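You operate a simulated robot arm through the tools that you are given. There is no shell and no other tool. Be economical: measure what you need, move in short steps, check, and stop when the job is done.

You are at the controls of a simulated two-armed robot. One attempt, no reset.

TASK
Hold the deep steel pan on the wall end of the wrapping bench steady with one hand, lift the gold bar with paper band out of it with the other and set it down on the wall end of the wrapping bench.
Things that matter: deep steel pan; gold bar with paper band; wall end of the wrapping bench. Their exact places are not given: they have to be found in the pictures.

The check looks at the end state, three seconds after you hand in, the way a careful person would. Anything else that was tipped, shoved, dropped, spilled or broken makes it a failure.

THE ROBOT
Two 6-joint arms with two-finger parallel grippers on one trunk, on a base that drives. Base frame: it is fixed to the floor where the robot stands at the start and does not move with it; the origin is under the middle of the robot, x ahead of it, y to its left, z up; the surface under the hand at the start is at about z = 0.9. Units: m, rad, N and s.
The left shoulder is at the start at [0.08, 0.216, 1.571], the right one opposite. With the tool pointing down near the work surface each hand reaches from about 0.1 to 0.72 m from the robot's upright axis, wherever it stands, measured 20 degrees to its own side. Places, roughly: wall end of the wrapping bench [0.7, 0.1, 0.9]. Payload 3.43 kg a hand.
The TCP of each hand is the grasp point between the finger pads, 0.03 m short of the fingertips. In the tool frame z runs along the fingers and y along their closing line. Largest opening 0.094 m; finger width 0.028, thickness 0.01; the body of the gripper, 0.05 by 0.096 m, starts 0.055 m behind the TCP.
Orientation is told as [roll, pitch, yaw] about the base's x, y, z axes, in that order, counted from this pose: with the fingers straight down and closing along the base's y, the tool's x points along the base's -x, its y along +y and its z along -z.

THE INTERFACE
- The arms move only by the tool apply_moves. It takes "left_motion", "right_motion" or both (then of equal length, played together; a hand with none holds still); each is a list of rows, each a list of 3 entries, a list of its own where there are three numbers: the turn, a rotation vector about the tool's x, y, z in units of 5 degrees (1.0 is 5 degrees), then the shift along the tool's x, y, z in units of 25 mm (1.0 is 25 mm), then the closure in counts, from 0 (fully open) to 255 (shut). In form: [[[rx, ry, rz], [dx, dy, dz], hand], ...]. A call has 1 to 10 rows; each row shifts and turns the commanded pose from where the row before left it, along the tool's axes as they then stand. A call with a number of a shift or a turn outside -1 to 1 is refused whole. Each row takes 0.2 s and may step no farther than 0.05 m and 0.15 rad from the row before; otherwise, or with a gripper value out of range, the whole call is refused. A pose out of reach is approached as far as the arm can. The call stops where the force on the tool passes 40 N (or 10 N more than at its start, if that is more) or the arm is blocked; 0.2 s more then pass. The fingers move at their own pace (about 0.072 m/s each) and stop on an object; they squeeze with about 21 N. The grip force told is the motor's: it shows also when the fingers shut on nothing. Time passes only in rows, and 0.2 s behind the last, so rows that do not move let the fingers close. The reply holds the time, the measured pose of the TCP, the force on the tool along the base axes, the opening and the grip force, in the units named above and with some noise, with the torque about the TCP (base axes, N m) and any sound that the robot's microphone picked up.
- Cameras (640 x 400 px; columns grow to the right, rows downward): "scene" is now at [0.0964, -0.0082, 1.7172]; the picture's right is [-0.12, -0.99, 0.00], its down [-0.84, 0.10, -0.53] and it looks along [0.52, -0.06, -0.85] (base axes); focal length 285 px, centre (320, 200). "left" rides on the left gripper at [0.076, -0.014, -0.103] in its tool frame; the picture's right is [0.18, 0.98, 0.00], its down [-0.75, 0.14, -0.64] and it looks along [-0.63, 0.12, 0.77] (tool axes); focal length 243 px, centre (320, 200). "right" rides on the right gripper at [0.076, 0.014, -0.102] in its tool frame; the picture's right is [-0.18, 0.98, 0.00], its down [-0.75, -0.14, -0.64] and it looks along [-0.63, -0.12, 0.77] (tool axes); focal length 243 px, centre (320, 200).
- camera(camera): a new picture of that camera. The clock stands still meanwhile.
- lift_body(by): slides the trunk up (or, below 0, down) by that many m; the arms and the scene camera ride with it, the base frame stays. It gives what a move gives, with no picture.
- drive_base(legs): drives the robot by 1 to 6 legs, each [ahead, left, turn to the left] in m, m and rad, along the robot's own axes; the way and the turn of a leg run together, so that a leg with both is an arc; at most 1.5 m and 3.142 rad a leg. The arms and the cameras ride along, it lands a little off, and it stops where it bumps. It gives what a move gives.
- head_to(pan, tilt): turns the head with the scene camera to pan (to the left, within 1.501 rad either way) and tilt (down, from -0.506 to 1.204), counted from straight ahead of the robot. It gives what a move gives.
- pixel_to_xyz(camera, pixels): for up to 12 pixels [column, row] of the newest picture of that camera ("zoom" is the newest enlarged one), the place [x, y, z] in the base frame of the surface seen there, good to about 0.002 m. The clock stands still meanwhile.
- zoom(camera, box): a new picture of the part [left, top, right, bottom] of that camera's present view, enlarged. The clock stands still meanwhile.
- close_job(): hands the job in; it is judged then, once.

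Go step by step. Measure first, check grasps and placings, and put right what went wrong. The budget is 80 turns and 70 pictures, counting those below and the enlarged ones. Unless the task says otherwise, let go and move clear before handing in, and close with one line.

The tools are called after ">>>" as name(argument=value, ...) on one line, values as JSON. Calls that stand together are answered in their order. apply_moves: Moves the arms, as the interface text tells. Its arguments: {"type":"object","properties":{"left_motion":{"type":"array","items":{"type":"array"}},"right_motion":{"type":"array","items":{"type":"array"}}},"required":[]} The other tools are called the same way: lift_body (by) slides the trunk up or down; drive_base (legs) drives the base; head_to (pan, tilt) turns the head that bears the scene camera; camera (camera) takes a picture; pixel_to_xyz (camera, pixels) gives the place of the surface under pixels of a picture; zoom (camera, box) takes an enlarged picture of a part of a camera's view; close_job () hands the job in.

At the start:

```text
t: 0.0
left_tcp_pos: [0.5667, 0.1184, 1.0003]
left_ee_rot: [-0.001, 0.0, 0.0]
left_contact_force: [0.0, 0.6, -0.3]
left_wrist_torque: [0.01, -0.01, -0.02]
left_opening: 0.0942
left_finger_force: 0.1
right_tcp_pos: [0.3797, -0.2609, 0.9992]
right_ee_rot: [0.0, 0.0, -0.001]
right_contact_force: [-0.1, -0.3, 0.0]
right_wrist_torque: [0.01, 0.02, 0.01]
right_opening: 0.0941
right_finger_force: 0.1
trunk travel left (down, up): [-0.801, 0.039]
robot x, y, heading: [-0.0017, -0.0004, 0.002]
head pan, tilt: [-0.117, 1.014]
```

scene: 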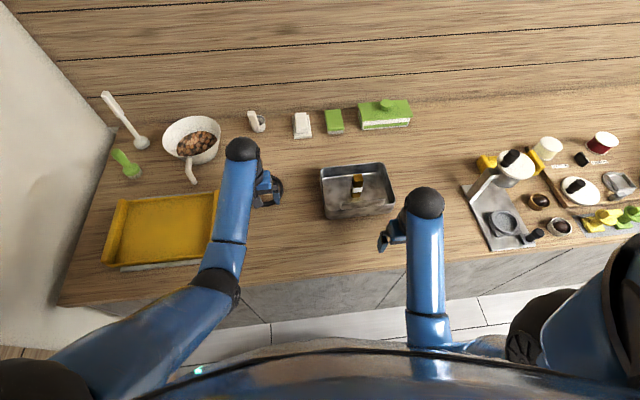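
right: 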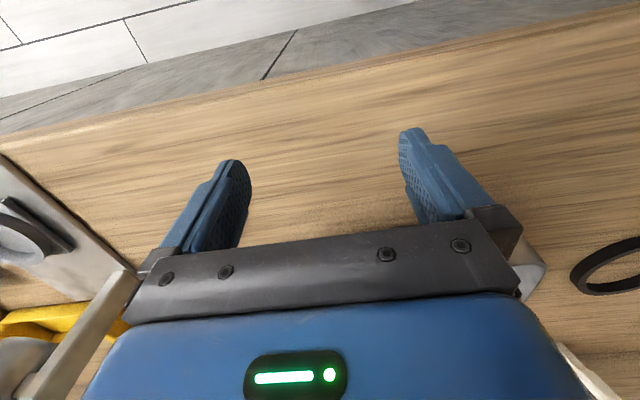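
left: 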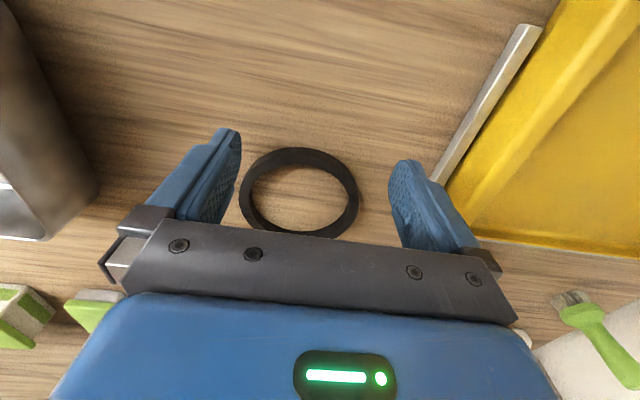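

The scene shows a steel pan around (357,190) with a small gold/dark bar at (357,186). I'll zoom in to measure it.

>>> zoom(camera="scene", box=[300, 140, 420, 230])

>>> pixel_to_xyz(camera="scene", pixels=[[357, 177], [357, 186], [357, 194], [322, 172], [383, 164], [394, 203], [326, 215], [340, 185], [380, 185], [300, 200], [358, 165], [360, 208]])

```text
4.44 times, centred on (360, 185) of scene
```

zoom: 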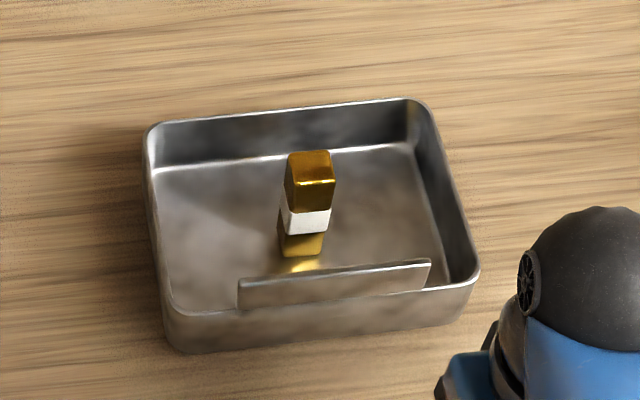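

```text
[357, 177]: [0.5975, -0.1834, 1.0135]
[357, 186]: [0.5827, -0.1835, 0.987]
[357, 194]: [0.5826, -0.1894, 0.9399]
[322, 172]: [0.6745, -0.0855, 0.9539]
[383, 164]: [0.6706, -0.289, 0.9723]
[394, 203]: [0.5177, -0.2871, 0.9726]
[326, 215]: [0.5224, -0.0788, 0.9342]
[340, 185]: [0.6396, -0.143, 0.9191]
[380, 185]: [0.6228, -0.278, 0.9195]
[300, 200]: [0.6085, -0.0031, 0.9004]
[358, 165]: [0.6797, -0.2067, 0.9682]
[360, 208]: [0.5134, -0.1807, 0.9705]
```

The bar stands upright in the pan, its top near z=1.01, and the near wall has a raised plate. Next I measure the details in the zoom.

>>> pixel_to_xyz(camera="zoom", pixels=[[290, 155], [328, 154], [333, 180], [290, 180], [305, 245], [245, 282], [427, 264], [150, 150], [160, 240], [172, 310], [425, 110], [474, 275]])

>>> pixel_to_xyz(camera="scene", pixels=[[320, 175], [321, 185], [323, 195], [325, 205], [358, 203], [345, 206], [270, 180], [255, 190], [280, 230], [216, 200]])

```text
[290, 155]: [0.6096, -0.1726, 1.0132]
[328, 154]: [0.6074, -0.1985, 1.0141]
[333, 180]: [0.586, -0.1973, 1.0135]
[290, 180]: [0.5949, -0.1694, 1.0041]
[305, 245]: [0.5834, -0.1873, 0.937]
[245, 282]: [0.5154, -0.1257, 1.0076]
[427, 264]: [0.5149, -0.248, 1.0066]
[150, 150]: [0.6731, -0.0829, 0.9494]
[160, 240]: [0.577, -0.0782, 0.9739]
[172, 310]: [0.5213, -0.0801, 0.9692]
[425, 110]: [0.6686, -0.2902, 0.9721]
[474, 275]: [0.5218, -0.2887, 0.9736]
```

```text
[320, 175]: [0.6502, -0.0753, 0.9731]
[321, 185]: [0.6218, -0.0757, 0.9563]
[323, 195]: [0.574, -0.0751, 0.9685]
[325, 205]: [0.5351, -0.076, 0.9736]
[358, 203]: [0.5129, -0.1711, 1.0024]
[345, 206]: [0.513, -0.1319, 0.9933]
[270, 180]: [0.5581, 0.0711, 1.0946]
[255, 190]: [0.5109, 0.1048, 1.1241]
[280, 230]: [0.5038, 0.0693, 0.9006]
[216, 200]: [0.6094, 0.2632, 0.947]
```

The pan spans x 0.51–0.69 and y −0.29 to −0.076, with its rim at z 0.973. The bar is at (0.597, −0.184). The left hand will straddle the pan's left wall. The right hand rises and turns 90° so that it closes along x.

>>> apply_moves(left_motion=[[[0, 0, 0], [0, 0, -1], 0], [[0, 0, 0], [0, 0, -1], 0], [[0, 0, 0], [-0.165, -0.98, 0], 0], [[0, 0, 0], [-0.165, -0.98, 0], 0], [[0, 0, 0], [-0.165, -0.98, 0], 0], [[0, 0, 0], [-0.165, -0.98, 0], 0], [[0, 0, 0], [-0.165, -0.98, 0], 0], [[0, 0, 0], [-0.165, -0.98, 0], 0], [[0, 0, 0], [-0.165, -0.98, 0], 0], [[0, 0, 0], [-0.165, -0.98, 0], 0]], right_motion=[[[0, 0, 0], [0, 0, -1], 0], [[0, 0, 0], [0, 0, -1], 0], [[0, 0, -1], [0, 0, -1], 0], [[0, 0, -1], [0, 0, -1], 0], [[0, 0, -1], [0, 0, -1], 0], [[0, 0, -1], [0, 0, 0], 0], [[0, 0, -1], [0, 0, 0], 0], [[0, 0, -1], [0, 0, 0], 0], [[0, 0, -1], [0, 0, 0], 0], [[0, 0, -1], [0, 0, 0], 0]])

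>>> apply_moves(right_motion=[[[0, 0, -1], [0, 0, 0], 0], [[0, 0, -1], [0, 0, 0], 0], [[0, 0, -1], [0, 0, 0], 0], [[0, 0, -1], [0, 0, 0], 0], [[0, 0, -1], [0, 0, 0], 0], [[0, 0, -1], [0, 0, 0], 0], [[0, 0, -1], [0, 0, 0], 0], [[0, 0, -1], [0, 0, 0], 0], [[0, 0, -1], [0, 0, 0], 0], [[0, 0, -1], [0, 0, 0], 0]])

>>> camera(camera="left")

>>> camera(camera="scene")

```text
t: 2.2
left_tcp_pos: [0.5999, -0.0775, 1.0504]
left_ee_rot: [0.001, 0.001, 0.0]
left_contact_force: [-0.2, -0.1, -0.4]
left_wrist_torque: [0.01, -0.01, 0.0]
left_opening: 0.094
left_finger_force: 0.1
right_tcp_pos: [0.3791, -0.2605, 1.0013]
right_ee_rot: [0.001, -0.003, 0.7]
right_contact_force: [-0.1, 0.2, -0.1]
right_wrist_torque: [0.03, 0.04, 0.01]
right_opening: 0.094
right_finger_force: 0.1
right hand out of reach, approached as far as the arm can: row 1, 2, 3, 4, 5
trunk travel left (down, up): [-0.801, 0.039]
robot x, y, heading: [0.0014, 0.0011, -0.002]
head pan, tilt: [-0.117, 1.014]
```

```text
t: 4.4
left_tcp_pos: [0.6003, -0.0755, 1.051]
left_ee_rot: [-0.001, 0.0, 0.001]
left_contact_force: [-0.4, -0.4, 0.5]
left_wrist_torque: [-0.01, 0.01, 0.02]
left_opening: 0.0941
left_finger_force: 0.1
right_tcp_pos: [0.3787, -0.2599, 1.0024]
right_ee_rot: [-0.001, 0.0, 1.572]
right_contact_force: [-0.5, 0.2, -0.1]
right_wrist_torque: [-0.03, 0.01, 0.02]
right_opening: 0.094
right_finger_force: 0.1
trunk travel left (down, up): [-0.801, 0.039]
robot x, y, heading: [-0.001, -0.0006, 0.0]
head pan, tilt: [-0.117, 1.014]
```

```text
65 pictures are left
```

left: 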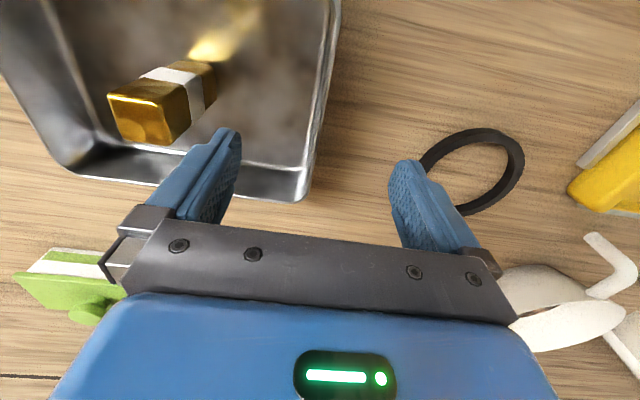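

```text
64 pictures are left
```

scene: 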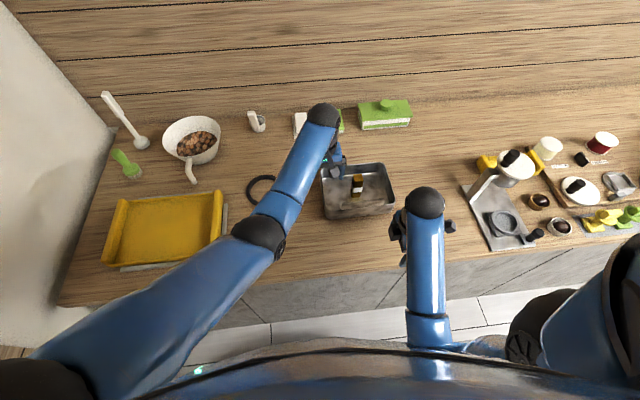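

The left hand straddles the left wall as planned. The right hand could not rise so close to the body, so it goes out to the right and forward before rising. The left hand descends 0.088 m meanwhile.

>>> apply_moves(left_motion=[[[0, 0, 0], [0, -0.1, 0.5], 0], [[0, 0, 0], [0, 0, 0.5], 0], [[0, 0, 0], [0, 0, 0.5], 0], [[0, 0, 0], [0, 0, 0.5], 0], [[0, 0, 0], [0, 0, 0.5], 0], [[0, 0, 0], [0, 0, 0.5], 0], [[0, 0, 0], [0, 0, 0.5], 0], [[0, 0, 0], [0, 0, 0], 0], [[0, 0, 0], [0, 0, 0], 0], [[0, 0, 0], [0, 0, 0], 0]], right_motion=[[[0, 0, 0], [0.9, 0, 0], 0], [[0, 0, 0], [0.9, 0, 0], 0], [[0, 0, 0], [0.9, 0, 0], 0], [[0, 0, 0], [0.9, 0, 0], 0], [[0, 0, 0], [0.9, 0, 0], 0], [[0, 0, 0], [0, -1, 0], 0], [[0, 0, 0], [0, -1, 0], 0], [[0, 0, 0], [0, -1, 0], 0], [[0, 0, 0], [0, -1, 0], 0], [[0, 0, 0], [0, -1, 0], 0]])

>>> camera(camera="left")

>>> camera(camera="scene")

```text
t: 6.6
left_tcp_pos: [0.6017, -0.0794, 0.961]
left_ee_rot: [0.001, 0.002, 0.0]
left_contact_force: [0.2, -0.1, -0.8]
left_wrist_torque: [0.01, 0.02, -0.02]
left_opening: 0.0942
left_finger_force: 0.0
right_tcp_pos: [0.5045, -0.3731, 1.002]
right_ee_rot: [0.004, -0.002, 1.573]
right_contact_force: [0.7, 0.7, 0.2]
right_wrist_torque: [0.0, 0.01, -0.01]
right_opening: 0.0941
right_finger_force: 0.0
trunk travel left (down, up): [-0.801, 0.039]
robot x, y, heading: [-0.0018, 0.0, -0.0]
head pan, tilt: [-0.117, 1.014]
```

```text
63 pictures are left
```

left: 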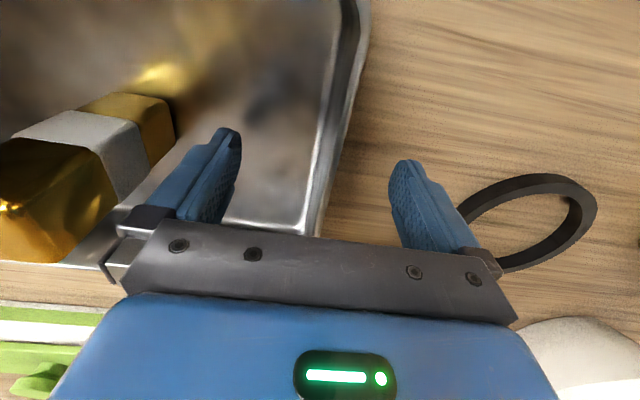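

```text
62 pictures are left
```

scene: 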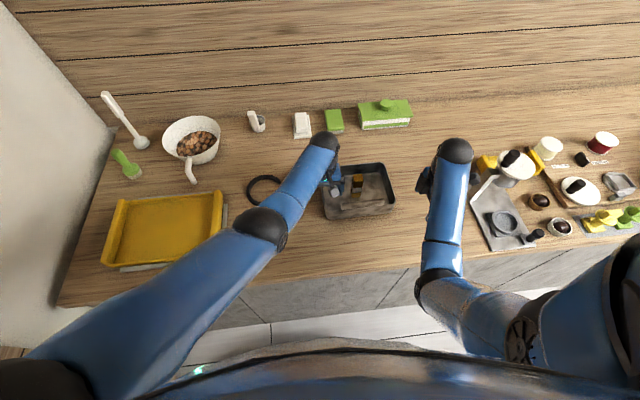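

The wall sits between the left fingers at about (330,190) in the left picture. I close the left hand on it while the right hand rises and moves forward.

>>> apply_moves(left_motion=[[[0, 0, 0], [0, 0, 0], 120], [[0, 0, 0], [0, 0, 0], 180], [[0, 0, 0], [0, 0, 0], 220], [[0, 0, 0], [0, 0, 0], 255], [[0, 0, 0], [0, 0, 0], 255], [[0, 0, 0], [0, 0, 0], 255], [[0, 0, 0], [0, 0, 0], 255], [[0, 0, 0], [0, 0, 0], 255], [[0, 0, 0], [0, 0, 0], 255]], right_motion=[[[0, 0, 0], [0, 0, -1], 0], [[0, 0, 0], [0, 0, -1], 0], [[0, 0, 0], [0, 0, -1], 0], [[0, 0, 0], [0, -0.75, 0], 0], [[0, 0, 0], [0, -0.75, 0], 0], [[0, 0, 0], [0, -0.75, 0], 0], [[0, 0, 0], [0, -0.75, 0], 0], [[0, 0, 0], [0, -0.75, 0], 0], [[0, 0, 0], [0, 0, 0], 0]])

>>> camera(camera="left")

>>> camera(camera="right")

>>> zoom(camera="scene", box=[300, 140, 420, 230])

```text
t: 8.6
left_tcp_pos: [0.6005, -0.0788, 0.9628]
left_ee_rot: [-0.001, 0.001, 0.0]
left_contact_force: [1.5, 0.5, -0.6]
left_wrist_torque: [0.02, -0.01, 0.19]
left_opening: 0.0085
left_finger_force: 20.3
right_tcp_pos: [0.6138, -0.3796, 1.0418]
right_ee_rot: [0.001, 0.0, 1.571]
right_contact_force: [-0.3, 0.5, -0.2]
right_wrist_torque: [0.01, -0.01, -0.01]
right_opening: 0.0939
right_finger_force: 0.2
right hand out of reach, approached as far as the arm can: row 2, 3
trunk travel left (down, up): [-0.801, 0.039]
robot x, y, heading: [-0.0005, 0.0002, -0.001]
head pan, tilt: [-0.117, 1.014]
```

```text
61 pictures are left
```

left: 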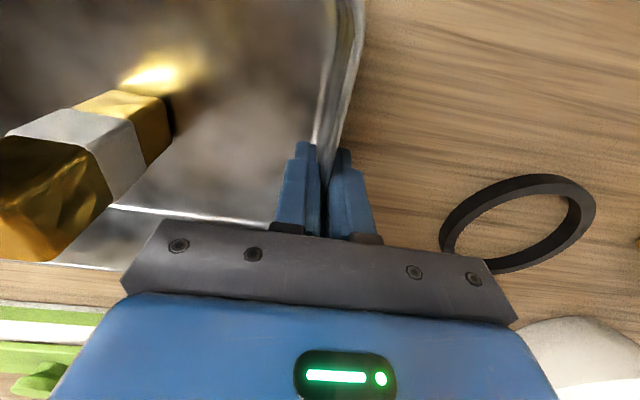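

```text
60 pictures are left
```

right: 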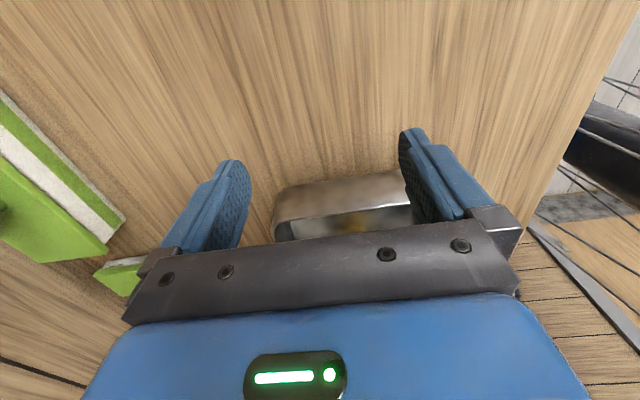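

```text
4.44 times, centred on (360, 185) of scene
```

zoom: 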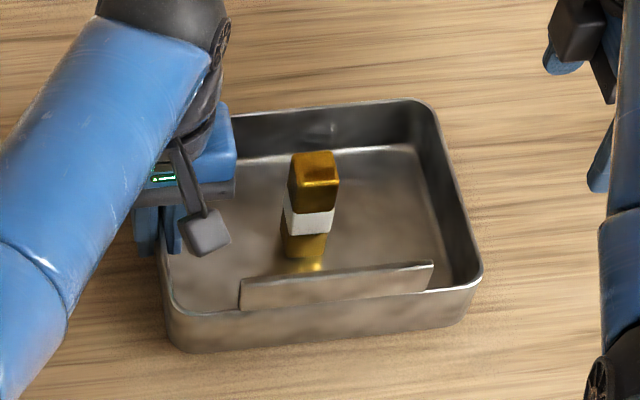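

The left hand grips the wall, with an opening of 0.0085 m and 20 N. I re-measure the bar now, and also look for free bench space between the pan and the black ring.

>>> pixel_to_xyz(camera="zoom", pixels=[[294, 158], [330, 155], [335, 182], [293, 183], [307, 245], [288, 245], [325, 240]])

>>> pixel_to_xyz(camera="scene", pixels=[[262, 178], [250, 190], [280, 185], [263, 205], [270, 150], [257, 122], [303, 126], [215, 215], [190, 178], [275, 290], [340, 282], [290, 160]])

```text
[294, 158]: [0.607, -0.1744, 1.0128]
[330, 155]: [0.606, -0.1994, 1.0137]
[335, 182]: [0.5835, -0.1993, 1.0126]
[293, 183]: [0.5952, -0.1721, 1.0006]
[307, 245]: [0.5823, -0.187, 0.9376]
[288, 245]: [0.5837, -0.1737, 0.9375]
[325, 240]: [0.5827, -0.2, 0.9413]
```

```text
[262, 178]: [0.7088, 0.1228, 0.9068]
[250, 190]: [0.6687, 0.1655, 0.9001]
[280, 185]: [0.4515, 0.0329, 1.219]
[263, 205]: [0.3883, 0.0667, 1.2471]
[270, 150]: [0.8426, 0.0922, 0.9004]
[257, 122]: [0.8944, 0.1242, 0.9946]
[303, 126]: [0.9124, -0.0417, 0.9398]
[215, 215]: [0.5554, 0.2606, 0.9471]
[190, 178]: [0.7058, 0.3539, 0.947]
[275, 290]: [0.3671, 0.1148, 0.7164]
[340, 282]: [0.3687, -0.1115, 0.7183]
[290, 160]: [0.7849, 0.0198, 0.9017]
```

The bar's centre is now at about (0.596, −0.187). The open right fingers will straddle it along x as the hand sweeps left at z≈1.04, above the rim.

>>> apply_moves(right_motion=[[[0, 0, 0], [0, 0.71, 0], 0], [[0, 0, 0], [-0.96, 0, 0], 0], [[0, 0, 0], [-0.96, 0, 0], 0], [[0, 0, 0], [-0.96, 0, 0], 0], [[0, 0, 0], [-0.96, 0, 0], 0], [[0, 0, 0], [-0.96, 0, 0], 0]])

>>> camera(camera="right")

>>> camera(camera="scene")

```text
t: 10.0
left_tcp_pos: [0.6008, -0.0783, 0.9618]
left_ee_rot: [-0.001, 0.001, -0.002]
left_contact_force: [-0.2, -1.5, 0.0]
left_wrist_torque: [0.0, -0.08, 0.04]
left_opening: 0.0085
left_finger_force: 21.2
right_tcp_pos: [0.5943, -0.2586, 1.0417]
right_ee_rot: [0.0, 0.0, 1.572]
right_contact_force: [-0.1, -0.5, 0.6]
right_wrist_torque: [0.01, 0.01, 0.04]
right_opening: 0.0938
right_finger_force: 0.0
trunk travel left (down, up): [-0.801, 0.039]
robot x, y, heading: [0.0008, -0.0, 0.002]
head pan, tilt: [-0.117, 1.014]
```

```text
58 pictures are left
```

right: 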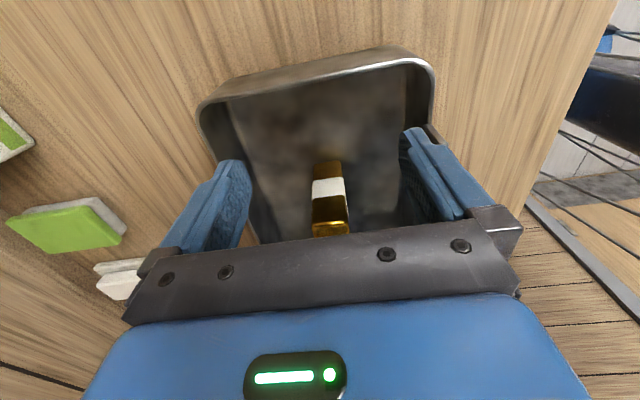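

```text
57 pictures are left
```

scene: 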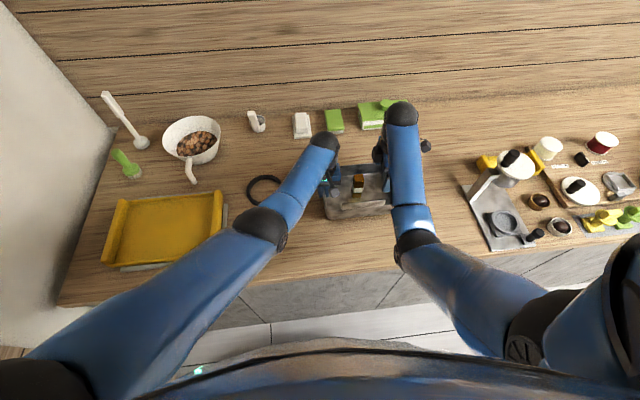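

The bar is centred between the right fingers at (328,200). I cover the remaining 0.072 m in y and check.

>>> apply_moves(right_motion=[[[0, 0, 0], [-0.71, 0, 0], 0], [[0, 0, 0], [-0.71, 0, 0], 0], [[0, 0, 0], [-0.71, 0, 0], 0], [[0, 0, 0], [-0.71, 0, 0], 0]])

>>> camera(camera="right")

>>> zoom(camera="scene", box=[280, 90, 440, 230])

```text
t: 11.0
left_tcp_pos: [0.6013, -0.0784, 0.9614]
left_ee_rot: [-0.002, 0.0, 0.0]
left_contact_force: [0.2, -0.3, -0.1]
left_wrist_torque: [0.01, 0.04, 0.01]
left_opening: 0.0085
left_finger_force: 20.8
right_tcp_pos: [0.596, -0.1878, 1.0411]
right_ee_rot: [-0.001, 0.0, 1.57]
right_contact_force: [0.0, 0.3, 1.4]
right_wrist_torque: [-0.01, -0.03, -0.02]
right_opening: 0.094
right_finger_force: 0.0
trunk travel left (down, up): [-0.801, 0.039]
robot x, y, heading: [0.0024, 0.0025, 0.001]
head pan, tilt: [-0.117, 1.014]
```

```text
56 pictures are left
```

right: 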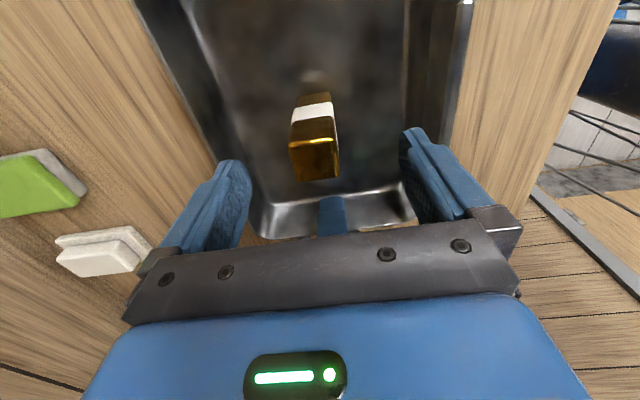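

```text
2.86 times, centred on (360, 160) of scene
```

zoom: 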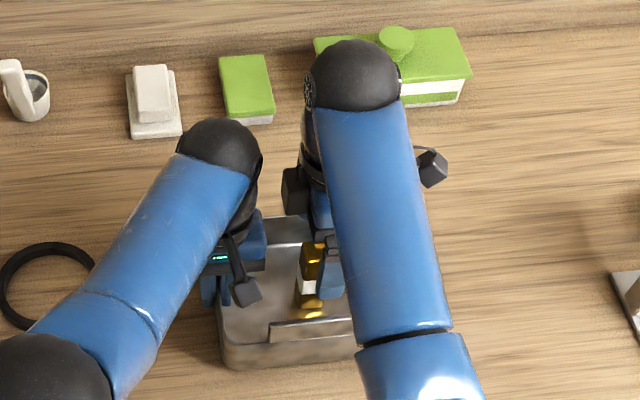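

The hand is lined up at (0.596, −0.188). I descend 0.068 m to z≈0.973.

>>> apply_moves(right_motion=[[[0, 0, 0], [0, 0, 0.7], 0], [[0, 0, 0], [0, 0, 0.7], 0], [[0, 0, 0], [0, 0, 0.7], 0], [[0, 0, 0], [0, 0, 0.62], 0]])

>>> camera(camera="right")

>>> camera(camera="left")

```text
t: 12.0
left_tcp_pos: [0.6023, -0.0795, 0.9606]
left_ee_rot: [-0.002, 0.0, 0.001]
left_contact_force: [-0.4, 0.5, 0.3]
left_wrist_torque: [-0.01, 0.07, 0.02]
left_opening: 0.0083
left_finger_force: 21.0
right_tcp_pos: [0.5959, -0.1879, 0.972]
right_ee_rot: [0.003, -0.001, 1.572]
right_contact_force: [-0.1, -0.1, -0.3]
right_wrist_torque: [-0.01, -0.03, -0.03]
right_opening: 0.094
right_finger_force: 0.1
trunk travel left (down, up): [-0.801, 0.039]
robot x, y, heading: [-0.0015, -0.0023, -0.002]
head pan, tilt: [-0.117, 1.014]
```

```text
54 pictures are left
```

right: 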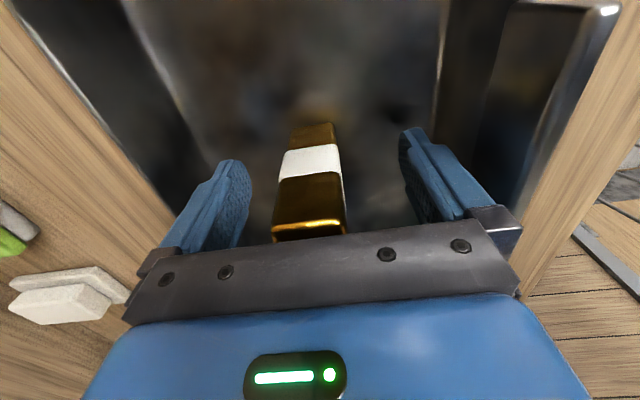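

```text
53 pictures are left
```

left: 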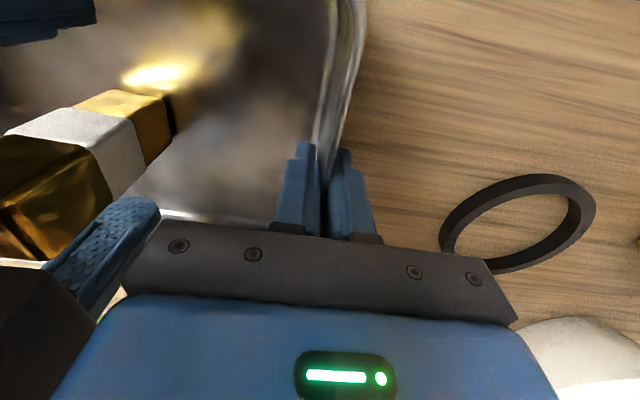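

The bar looks slightly nearer the left finger at (250,190) than the right one at (405,170). I measure its two side faces before closing.

>>> pixel_to_xyz(camera="right", pixels=[[278, 205], [343, 200], [285, 165], [338, 160], [310, 160], [310, 205], [246, 190], [405, 170], [280, 238], [340, 232]])

```text
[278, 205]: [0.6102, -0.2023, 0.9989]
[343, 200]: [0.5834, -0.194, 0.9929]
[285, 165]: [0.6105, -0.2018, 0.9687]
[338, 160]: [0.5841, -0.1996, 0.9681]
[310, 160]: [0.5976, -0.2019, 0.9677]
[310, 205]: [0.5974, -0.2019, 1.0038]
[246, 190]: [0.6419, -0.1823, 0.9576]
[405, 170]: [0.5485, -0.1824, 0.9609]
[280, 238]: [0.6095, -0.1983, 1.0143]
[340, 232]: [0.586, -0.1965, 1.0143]
```

The bar is centred at x=0.597 and the fingers at 0.595. I nudge the hand 2 mm and close.

>>> apply_moves(right_motion=[[[0, 0, 0], [0, -0.08, 0], 0], [[0, 0, 0], [0, 0, 0], 80], [[0, 0, 0], [0, 0, 0], 150], [[0, 0, 0], [0, 0, 0], 200], [[0, 0, 0], [0, 0, 0], 255], [[0, 0, 0], [0, 0, 0], 255], [[0, 0, 0], [0, 0, 0], 255], [[0, 0, 0], [0, 0, 0], 255]])

>>> camera(camera="right")

```text
t: 13.8
left_tcp_pos: [0.6, -0.0791, 0.9622]
left_ee_rot: [0.001, 0.0, -0.001]
left_contact_force: [0.3, 0.4, 0.9]
left_wrist_torque: [0.0, -0.02, -0.03]
left_opening: 0.0082
left_finger_force: 20.7
right_tcp_pos: [0.5989, -0.1879, 0.9726]
right_ee_rot: [0.0, 0.0, 1.571]
right_contact_force: [0.1, 1.0, -0.4]
right_wrist_torque: [-0.03, 0.0, 0.0]
right_opening: 0.0339
right_finger_force: 20.9
trunk travel left (down, up): [-0.801, 0.039]
robot x, y, heading: [-0.004, -0.0002, 0.004]
head pan, tilt: [-0.117, 1.014]
```

```text
52 pictures are left
```

right: 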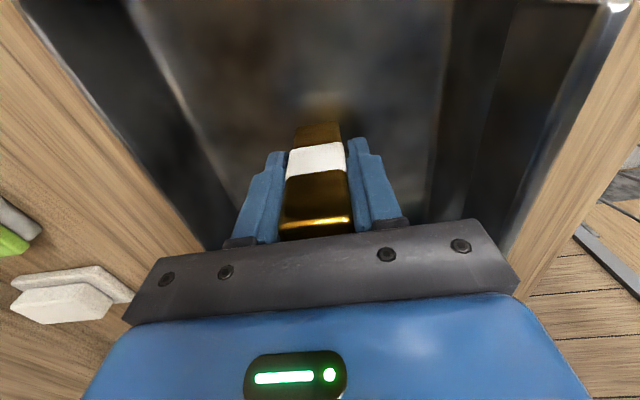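

The grip holds at opening 0.034 m and 21 N. I lift slowly by 25 mm and watch the forces.

>>> apply_moves(right_motion=[[[0, 0, 0], [0, 0, -0.2], 255], [[0, 0, 0], [0, 0, -0.2], 255], [[0, 0, 0], [0, 0, -0.2], 255], [[0, 0, 0], [0, 0, -0.2], 255], [[0, 0, 0], [0, 0, -0.2], 255]])

>>> camera(camera="right")

>>> camera(camera="left")

```text
t: 15.0
left_tcp_pos: [0.6012, -0.0793, 0.9625]
left_ee_rot: [0.002, 0.001, 0.0]
left_contact_force: [-0.7, 1.3, 0.2]
left_wrist_torque: [-0.02, 0.0, -0.01]
left_opening: 0.0086
left_finger_force: 20.6
right_tcp_pos: [0.5983, -0.1882, 0.9975]
right_ee_rot: [0.001, 0.0, 1.572]
right_contact_force: [-0.2, 0.4, -0.4]
right_wrist_torque: [0.01, 0.0, -0.01]
right_opening: 0.0336
right_finger_force: 20.5
trunk travel left (down, up): [-0.801, 0.039]
robot x, y, heading: [-0.0009, 0.0007, 0.002]
head pan, tilt: [-0.117, 1.014]
```

```text
51 pictures are left
```

right: 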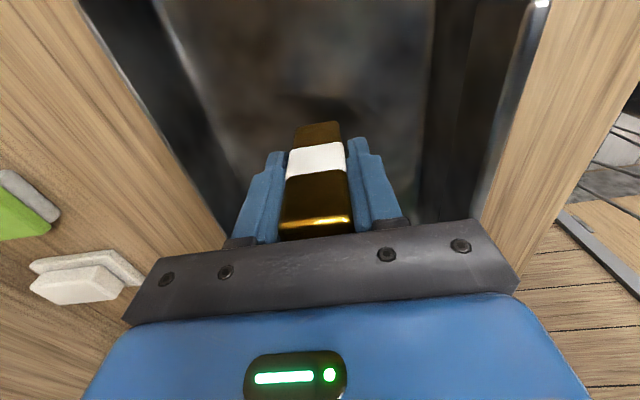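

```text
50 pictures are left
```

left: 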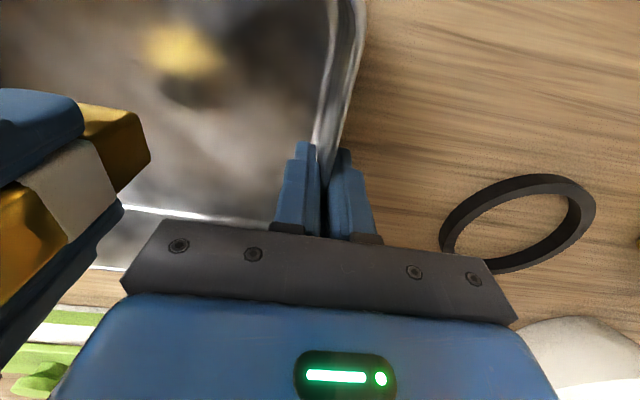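

The bar came up cleanly. I lift it another 50 mm while the left hand keeps holding.

>>> apply_moves(right_motion=[[[0, 0, 0], [0, 0, -0.4], 255], [[0, 0, 0], [0, 0, -0.4], 255], [[0, 0, 0], [0, 0, -0.4], 255], [[0, 0, 0], [0, 0, -0.4], 255], [[0, 0, 0], [0, 0, -0.4], 255]])

>>> camera(camera="left")

```text
t: 16.2
left_tcp_pos: [0.6003, -0.0804, 0.9617]
left_ee_rot: [0.001, 0.001, 0.001]
left_contact_force: [-0.5, 0.6, -0.6]
left_wrist_torque: [-0.01, -0.03, 0.02]
left_opening: 0.0087
left_finger_force: 20.6
right_tcp_pos: [0.5976, -0.1878, 1.049]
right_ee_rot: [0.0, 0.0, 1.571]
right_contact_force: [0.7, 0.6, -1.3]
right_wrist_torque: [0.01, 0.03, 0.01]
right_opening: 0.0338
right_finger_force: 21.1
trunk travel left (down, up): [-0.801, 0.039]
robot x, y, heading: [-0.0018, -0.0025, 0.005]
head pan, tilt: [-0.117, 1.014]
```

```text
49 pictures are left
```

left: 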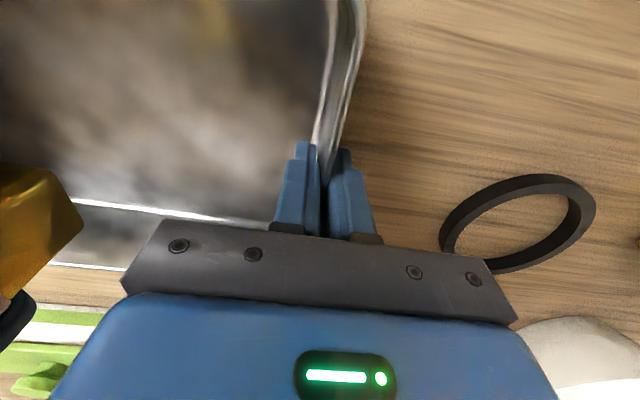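

The bar's bottom is at about 0.996, clear of the rim. The left hand now opens, rises and moves away to the left.

>>> apply_moves(left_motion=[[[0, 0, 0], [0, 0, 0], 200], [[0, 0, 0], [0, 0, 0], 150], [[0, 0, 0], [0, 0, 0], 150], [[0, 0, 0], [0, 0, 0], 150], [[0, 0, 0], [0, 0, -0.4], 150], [[0, 0, 0], [0, 0, -0.6], 150], [[0, 0, 0], [0, 0, -0.9], 150], [[0, 0, 0], [0, 0, -0.9], 150], [[0, 0, 0], [0, 0, -0.7], 150]])

>>> apply_moves(left_motion=[[[0, 0, 0], [0, 1, 0], 150], [[0, 0, 0], [0, 1, 0], 150], [[0, 0, 0], [0, 1, 0], 150], [[0, 0, 0], [0, 1, 0], 150], [[0, 0, 0], [0.5, 1, 0], 150], [[0, 0, 0], [0.5, 1, 0], 150], [[0, 0, 0], [0.5, 1, 0], 150], [[0, 0, 0], [0.5, 1, 0], 150], [[0, 0, 0], [0.5, 1, 0], 150], [[0, 0, 0], [0.5, 1, 0], 150]])

>>> camera(camera="scene")

>>> camera(camera="right")

```text
t: 18.2
left_tcp_pos: [0.5995, -0.0787, 1.0499]
left_ee_rot: [0.0, -0.001, -0.001]
left_contact_force: [-0.2, 0.6, -0.3]
left_wrist_torque: [0.0, -0.01, 0.03]
left_opening: 0.0389
left_finger_force: 0.1
right_tcp_pos: [0.5977, -0.1883, 1.0474]
right_ee_rot: [0.001, 0.0, 1.572]
right_contact_force: [0.4, 0.3, -1.0]
right_wrist_torque: [-0.01, -0.01, 0.0]
right_opening: 0.0342
right_finger_force: 20.5
trunk travel left (down, up): [-0.801, 0.039]
robot x, y, heading: [-0.0026, 0.0003, -0.004]
head pan, tilt: [-0.117, 1.014]
```

```text
t: 20.4
left_tcp_pos: [0.5324, 0.1708, 1.0347]
left_ee_rot: [0.001, 0.0, 0.0]
left_contact_force: [0.0, 0.5, 0.0]
left_wrist_torque: [0.01, 0.01, -0.02]
left_opening: 0.039
left_finger_force: 0.1
left hand out of reach, approached as far as the arm can: row 9, 10
right_tcp_pos: [0.5979, -0.1868, 1.0505]
right_ee_rot: [0.0, 0.0, 1.571]
right_contact_force: [0.2, 0.6, -1.0]
right_wrist_torque: [-0.01, 0.03, -0.01]
right_opening: 0.0338
right_finger_force: 21.0
trunk travel left (down, up): [-0.801, 0.039]
robot x, y, heading: [0.0008, -0.0043, 0.0]
head pan, tilt: [-0.117, 1.014]
```

```text
48 pictures are left
```

scene: 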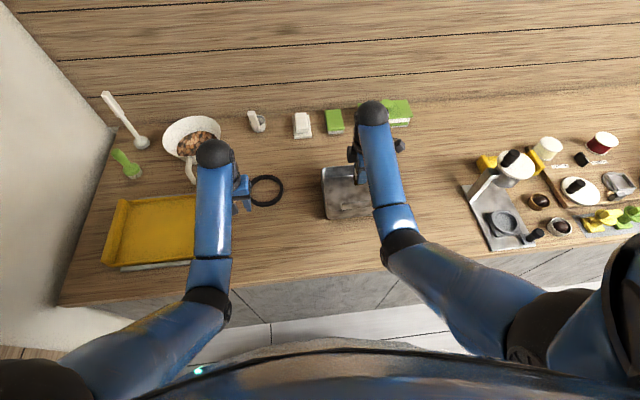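

```text
47 pictures are left
```

right: 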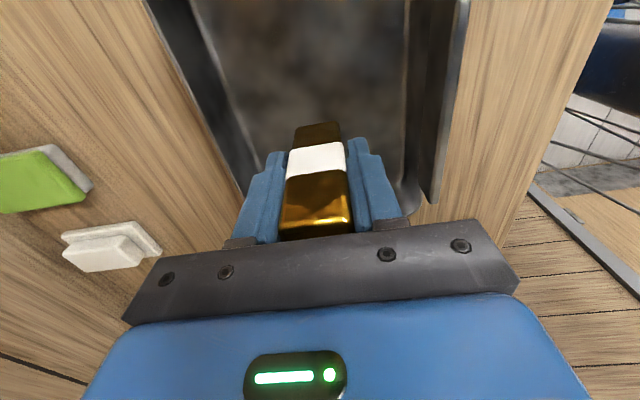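

The pan is undisturbed. I raise the trunk 0.03 m for margin, then carry the bar left over the rim to y≈−0.005.

>>> lift_body(by=0.03)

>>> apply_moves(right_motion=[[[0, 0, 0], [-0.8, 0.08, 0], 255], [[0, 0, 0], [-0.8, 0.08, 0], 255], [[0, 0, 0], [-0.8, 0.08, 0], 255], [[0, 0, 0], [-0.8, 0.08, 0], 255], [[0, 0, 0], [-0.8, 0.08, 0], 255], [[0, 0, 0], [-0.8, 0.08, 0], 255], [[0, 0, 0], [-0.8, 0.08, 0], 255], [[0, 0, 0], [-0.8, 0.08, 0], 255], [[0, 0, 0], [-0.8, 0.08, 0], 255]])

>>> camera(camera="scene")

>>> camera(camera="right")

>>> camera(camera="left")

```text
t: 21.1
left_tcp_pos: [0.5325, 0.1708, 1.0645]
left_ee_rot: [0.0, -0.002, 0.0]
left_contact_force: [0.0, -0.2, -0.9]
left_wrist_torque: [0.0, -0.02, -0.01]
left_opening: 0.0386
left_finger_force: 0.0
right_tcp_pos: [0.5979, -0.1874, 1.0781]
right_ee_rot: [0.0, 0.001, 1.573]
right_contact_force: [-0.2, -0.3, -1.2]
right_wrist_torque: [-0.01, 0.0, -0.01]
right_opening: 0.0339
right_finger_force: 20.9
trunk travel left (down, up): [-0.831, 0.009]
robot x, y, heading: [0.002, 0.0001, 0.0]
head pan, tilt: [-0.117, 1.014]
```

```text
t: 23.1
left_tcp_pos: [0.5325, 0.1701, 1.0641]
left_ee_rot: [0.0, -0.002, -0.001]
left_contact_force: [0.1, -0.5, -0.3]
left_wrist_torque: [-0.04, 0.04, 0.0]
left_opening: 0.0386
left_finger_force: 0.1
right_tcp_pos: [0.5803, -0.008, 1.078]
right_ee_rot: [-0.001, 0.002, 1.571]
right_contact_force: [0.3, 0.1, 0.3]
right_wrist_torque: [0.0, 0.0, 0.03]
right_opening: 0.0342
right_finger_force: 20.6
trunk travel left (down, up): [-0.831, 0.009]
robot x, y, heading: [-0.0011, 0.0, 0.001]
head pan, tilt: [-0.117, 1.014]
```

```text
46 pictures are left
```

scene: 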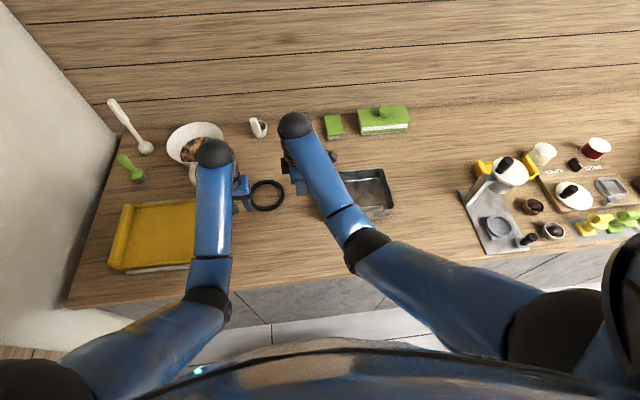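

```text
45 pictures are left
```

right: 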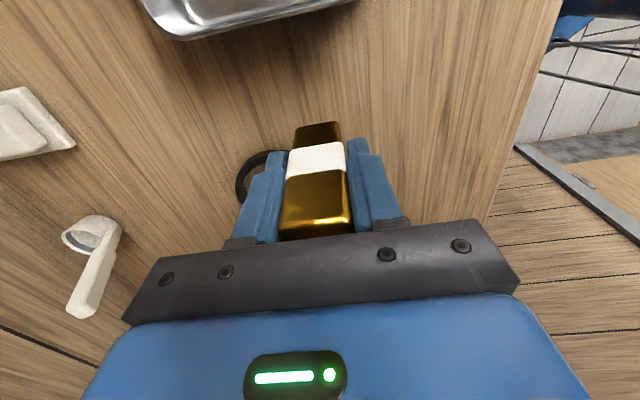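

```text
44 pictures are left
```

left: 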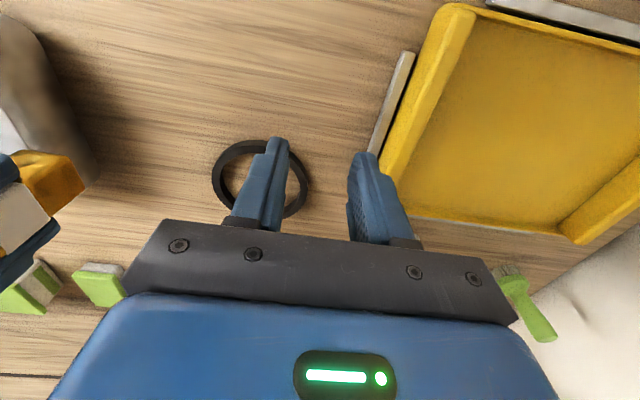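

I measure how far the ring and the pan are from the target spot (0.580, −0.008) before lowering.

>>> pixel_to_xyz(camera="left", pixels=[[218, 175], [262, 143], [303, 185], [225, 205], [160, 150], [95, 170]])

>>> pixel_to_xyz(camera="scene", pixels=[[252, 193], [284, 195], [268, 180], [268, 210], [300, 215], [325, 214]])

```text
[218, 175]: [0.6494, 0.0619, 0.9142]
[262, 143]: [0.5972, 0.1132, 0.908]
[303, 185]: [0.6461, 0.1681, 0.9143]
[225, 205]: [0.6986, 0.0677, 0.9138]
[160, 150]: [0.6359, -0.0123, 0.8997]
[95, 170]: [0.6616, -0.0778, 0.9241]
```

```text
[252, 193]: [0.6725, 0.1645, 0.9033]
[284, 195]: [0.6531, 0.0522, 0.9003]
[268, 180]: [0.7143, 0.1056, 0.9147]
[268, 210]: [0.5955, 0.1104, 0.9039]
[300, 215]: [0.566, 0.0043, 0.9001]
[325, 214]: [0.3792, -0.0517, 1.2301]
```

The spot is clear: the ring starts at y≥0.058, the pan is at y≤−0.076, and the bench is at z=0.900. I lower 0.09 m first and then feel for contact.

>>> apply_moves(right_motion=[[[0, 0, 0], [0, 0, 0.7], 255], [[0, 0, 0], [0, 0, 0.7], 255], [[0, 0, 0], [0, 0, 0.7], 255], [[0, 0, 0], [0, 0, 0.7], 255], [[0, 0, 0], [0, 0, 0.4], 255], [[0, 0, 0], [0, 0, 0.4], 255]])

>>> camera(camera="left")

```text
t: 24.6
left_tcp_pos: [0.534, 0.1692, 1.0654]
left_ee_rot: [0.0, -0.002, 0.001]
left_contact_force: [0.8, 0.0, 0.5]
left_wrist_torque: [-0.02, 0.01, 0.01]
left_opening: 0.0385
left_finger_force: 0.1
right_tcp_pos: [0.5798, -0.0076, 0.988]
right_ee_rot: [0.001, 0.0, 1.57]
right_contact_force: [0.1, 1.1, -1.6]
right_wrist_torque: [-0.01, 0.02, 0.01]
right_opening: 0.034
right_finger_force: 21.4
trunk travel left (down, up): [-0.831, 0.009]
robot x, y, heading: [-0.0015, 0.001, 0.002]
head pan, tilt: [-0.117, 1.014]
```

```text
43 pictures are left
```

left: 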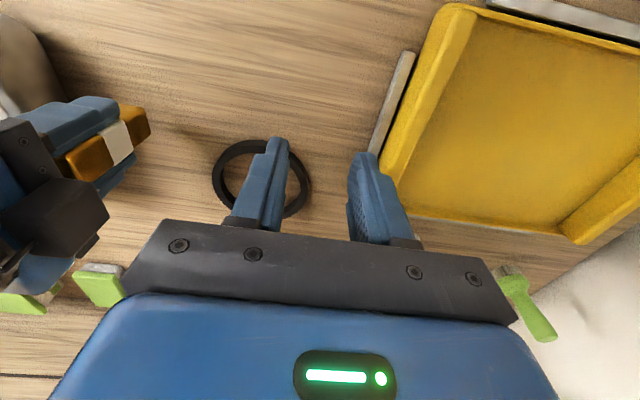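

>>> zoom(camera="left", box=[60, 70, 200, 200])

>>> pixel_to_xyz(camera="left", pixels=[[148, 115], [149, 130], [145, 118], [147, 127], [140, 125], [100, 160]])

```text
3.08 times, centred on (130, 135) of left
```

zoom: 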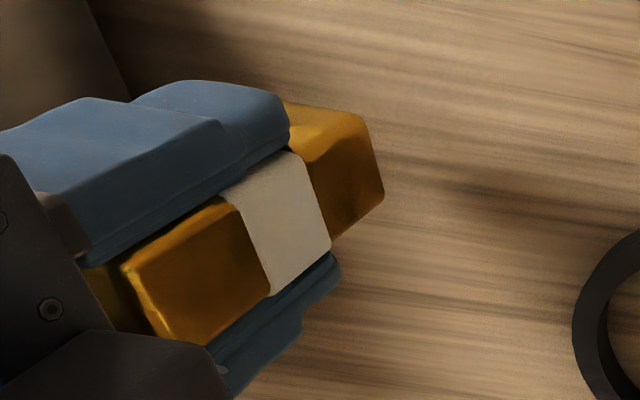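

```text
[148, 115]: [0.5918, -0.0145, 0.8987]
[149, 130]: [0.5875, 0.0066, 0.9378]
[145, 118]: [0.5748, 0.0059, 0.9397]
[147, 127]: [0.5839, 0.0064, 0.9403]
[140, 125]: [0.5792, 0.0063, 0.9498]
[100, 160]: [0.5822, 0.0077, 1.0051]
```

The bar's bottom is at z≈0.935, so contact should come near TCP 0.953–0.955. I lower 0.028 m and then take 1.5 mm steps.

>>> apply_moves(right_motion=[[[0, 0, 0], [0, 0, 0.4], 255], [[0, 0, 0], [0, 0, 0.4], 255], [[0, 0, 0], [0, 0, 0.3], 255], [[0, 0, 0], [0, 0, 0.08], 255], [[0, 0, 0], [0, 0, 0.06], 255]])

>>> zoom(camera="left", box=[60, 70, 200, 200])

```text
t: 25.8
left_tcp_pos: [0.5328, 0.1692, 1.0651]
left_ee_rot: [0.001, -0.003, 0.0]
left_contact_force: [0.5, 0.3, 0.1]
left_wrist_torque: [0.0, 0.01, -0.03]
left_opening: 0.0384
left_finger_force: 0.0
right_tcp_pos: [0.5804, -0.009, 0.9571]
right_ee_rot: [0.001, 0.002, 1.569]
right_contact_force: [-0.4, -0.4, -0.9]
right_wrist_torque: [0.01, 0.01, -0.03]
right_opening: 0.0338
right_finger_force: 20.9
trunk travel left (down, up): [-0.831, 0.009]
robot x, y, heading: [-0.0012, -0.0007, 0.003]
head pan, tilt: [-0.117, 1.014]
```

```text
3.08 times, centred on (130, 135) of left
```

zoom: 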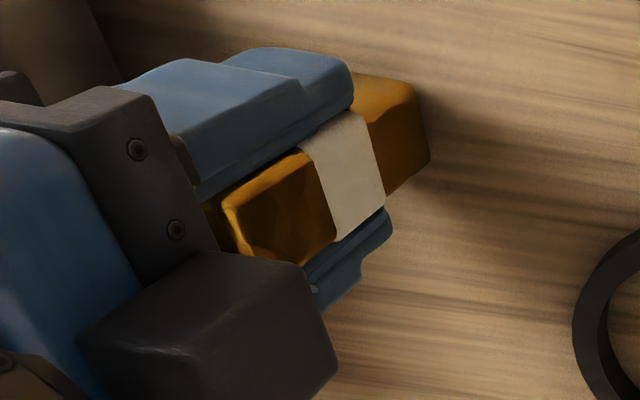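

No contact yet at TCP 0.957. I continue in 1 mm steps.

>>> apply_moves(right_motion=[[[0, 0, 0], [0, 0, 0.04], 255], [[0, 0, 0], [0, 0, 0.04], 255], [[0, 0, 0], [0, 0, 0.04], 255]])

```text
t: 26.6
left_tcp_pos: [0.5316, 0.1702, 1.0647]
left_ee_rot: [-0.001, -0.002, -0.001]
left_contact_force: [-0.4, 0.1, -1.1]
left_wrist_torque: [0.0, 0.01, 0.0]
left_opening: 0.0386
left_finger_force: 0.0
right_tcp_pos: [0.5799, -0.0091, 0.9543]
right_ee_rot: [0.0, 0.001, 1.57]
right_contact_force: [-1.0, 0.7, -1.3]
right_wrist_torque: [0.01, -0.02, 0.0]
right_opening: 0.0339
right_finger_force: 21.2
trunk travel left (down, up): [-0.831, 0.009]
robot x, y, heading: [-0.0013, 0.0013, -0.001]
head pan, tilt: [-0.117, 1.014]
```

>>> apply_moves(right_motion=[[[0, 0, 0], [0, 0, 0.04], 255], [[0, 0, 0], [0, 0, 0.04], 255]])

>>> zoom(camera="left", box=[60, 70, 200, 200])

```text
t: 27.1
left_tcp_pos: [0.5314, 0.1691, 1.0656]
left_ee_rot: [0.0, -0.002, -0.001]
left_contact_force: [-0.2, 0.0, -0.3]
left_wrist_torque: [0.0, 0.01, -0.02]
left_opening: 0.0386
left_finger_force: 0.0
right_tcp_pos: [0.5801, -0.0083, 0.9538]
right_ee_rot: [-0.003, 0.0, 1.572]
right_contact_force: [0.2, -0.9, 10.3]
right_wrist_torque: [-0.06, 0.11, 0.01]
right_opening: 0.0339
right_finger_force: 21.1
trunk travel left (down, up): [-0.831, 0.009]
robot x, y, heading: [-0.0029, 0.0031, -0.005]
head pan, tilt: [-0.117, 1.014]
```

```text
3.08 times, centred on (130, 135) of left
```

zoom: 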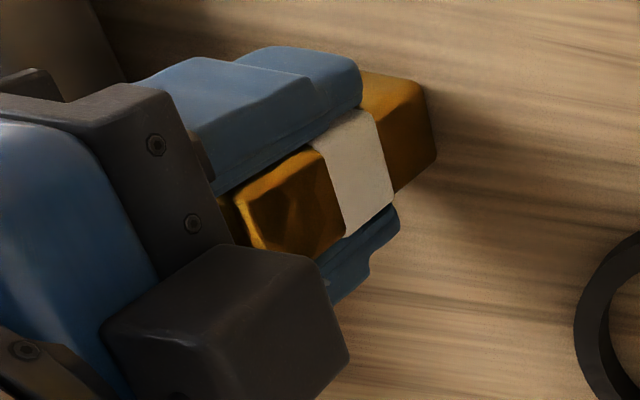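

Contact: 10 N upward at TCP 0.954. I back off 1 mm to relax the push and open the fingers gently.

>>> apply_moves(right_motion=[[[0, 0, 0], [0, 0, -0.03], 255], [[0, 0, 0], [0, 0, 0], 150], [[0, 0, 0], [0, 0, 0], 120], [[0, 0, 0], [0, 0, 0], 60], [[0, 0, 0], [0, 0, 0], 0], [[0, 0, 0], [0, 0, 0], 0], [[0, 0, 0], [0, 0, 0], 0]])

>>> camera(camera="right")

>>> zoom(camera="left", box=[60, 70, 200, 200])

```text
t: 28.8
left_tcp_pos: [0.533, 0.1702, 1.0645]
left_ee_rot: [0.001, -0.002, 0.0]
left_contact_force: [-0.4, 0.9, 0.2]
left_wrist_torque: [0.02, 0.0, -0.01]
left_opening: 0.0386
left_finger_force: 0.1
right_tcp_pos: [0.5807, -0.0084, 0.9522]
right_ee_rot: [0.0, 0.0, 1.571]
right_contact_force: [1.5, -0.6, 0.5]
right_wrist_torque: [0.01, 0.02, 0.02]
right_opening: 0.0941
right_finger_force: 0.1
trunk travel left (down, up): [-0.831, 0.009]
robot x, y, heading: [0.0012, 0.0014, -0.0]
head pan, tilt: [-0.117, 1.014]
```

```text
39 pictures are left
```

right: 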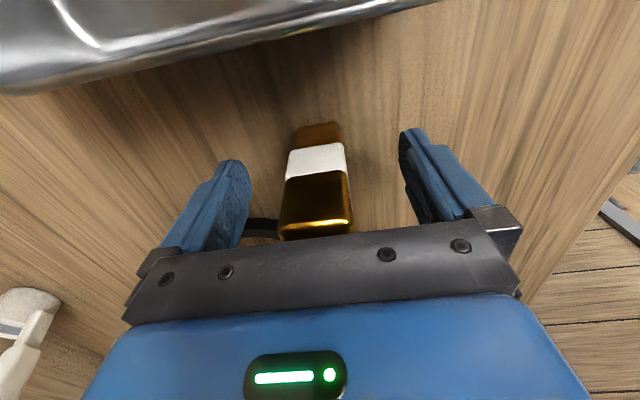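

```text
3.08 times, centred on (130, 135) of left
```

zoom: 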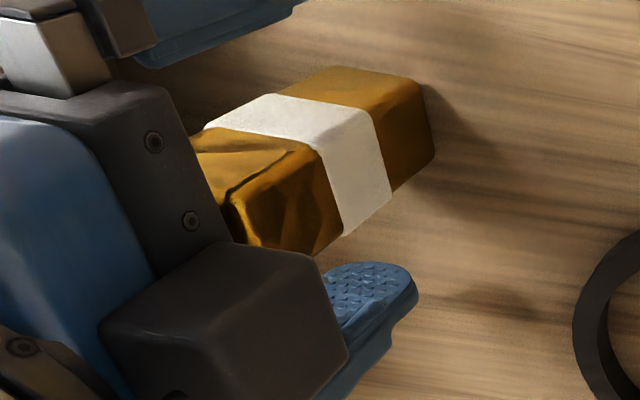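

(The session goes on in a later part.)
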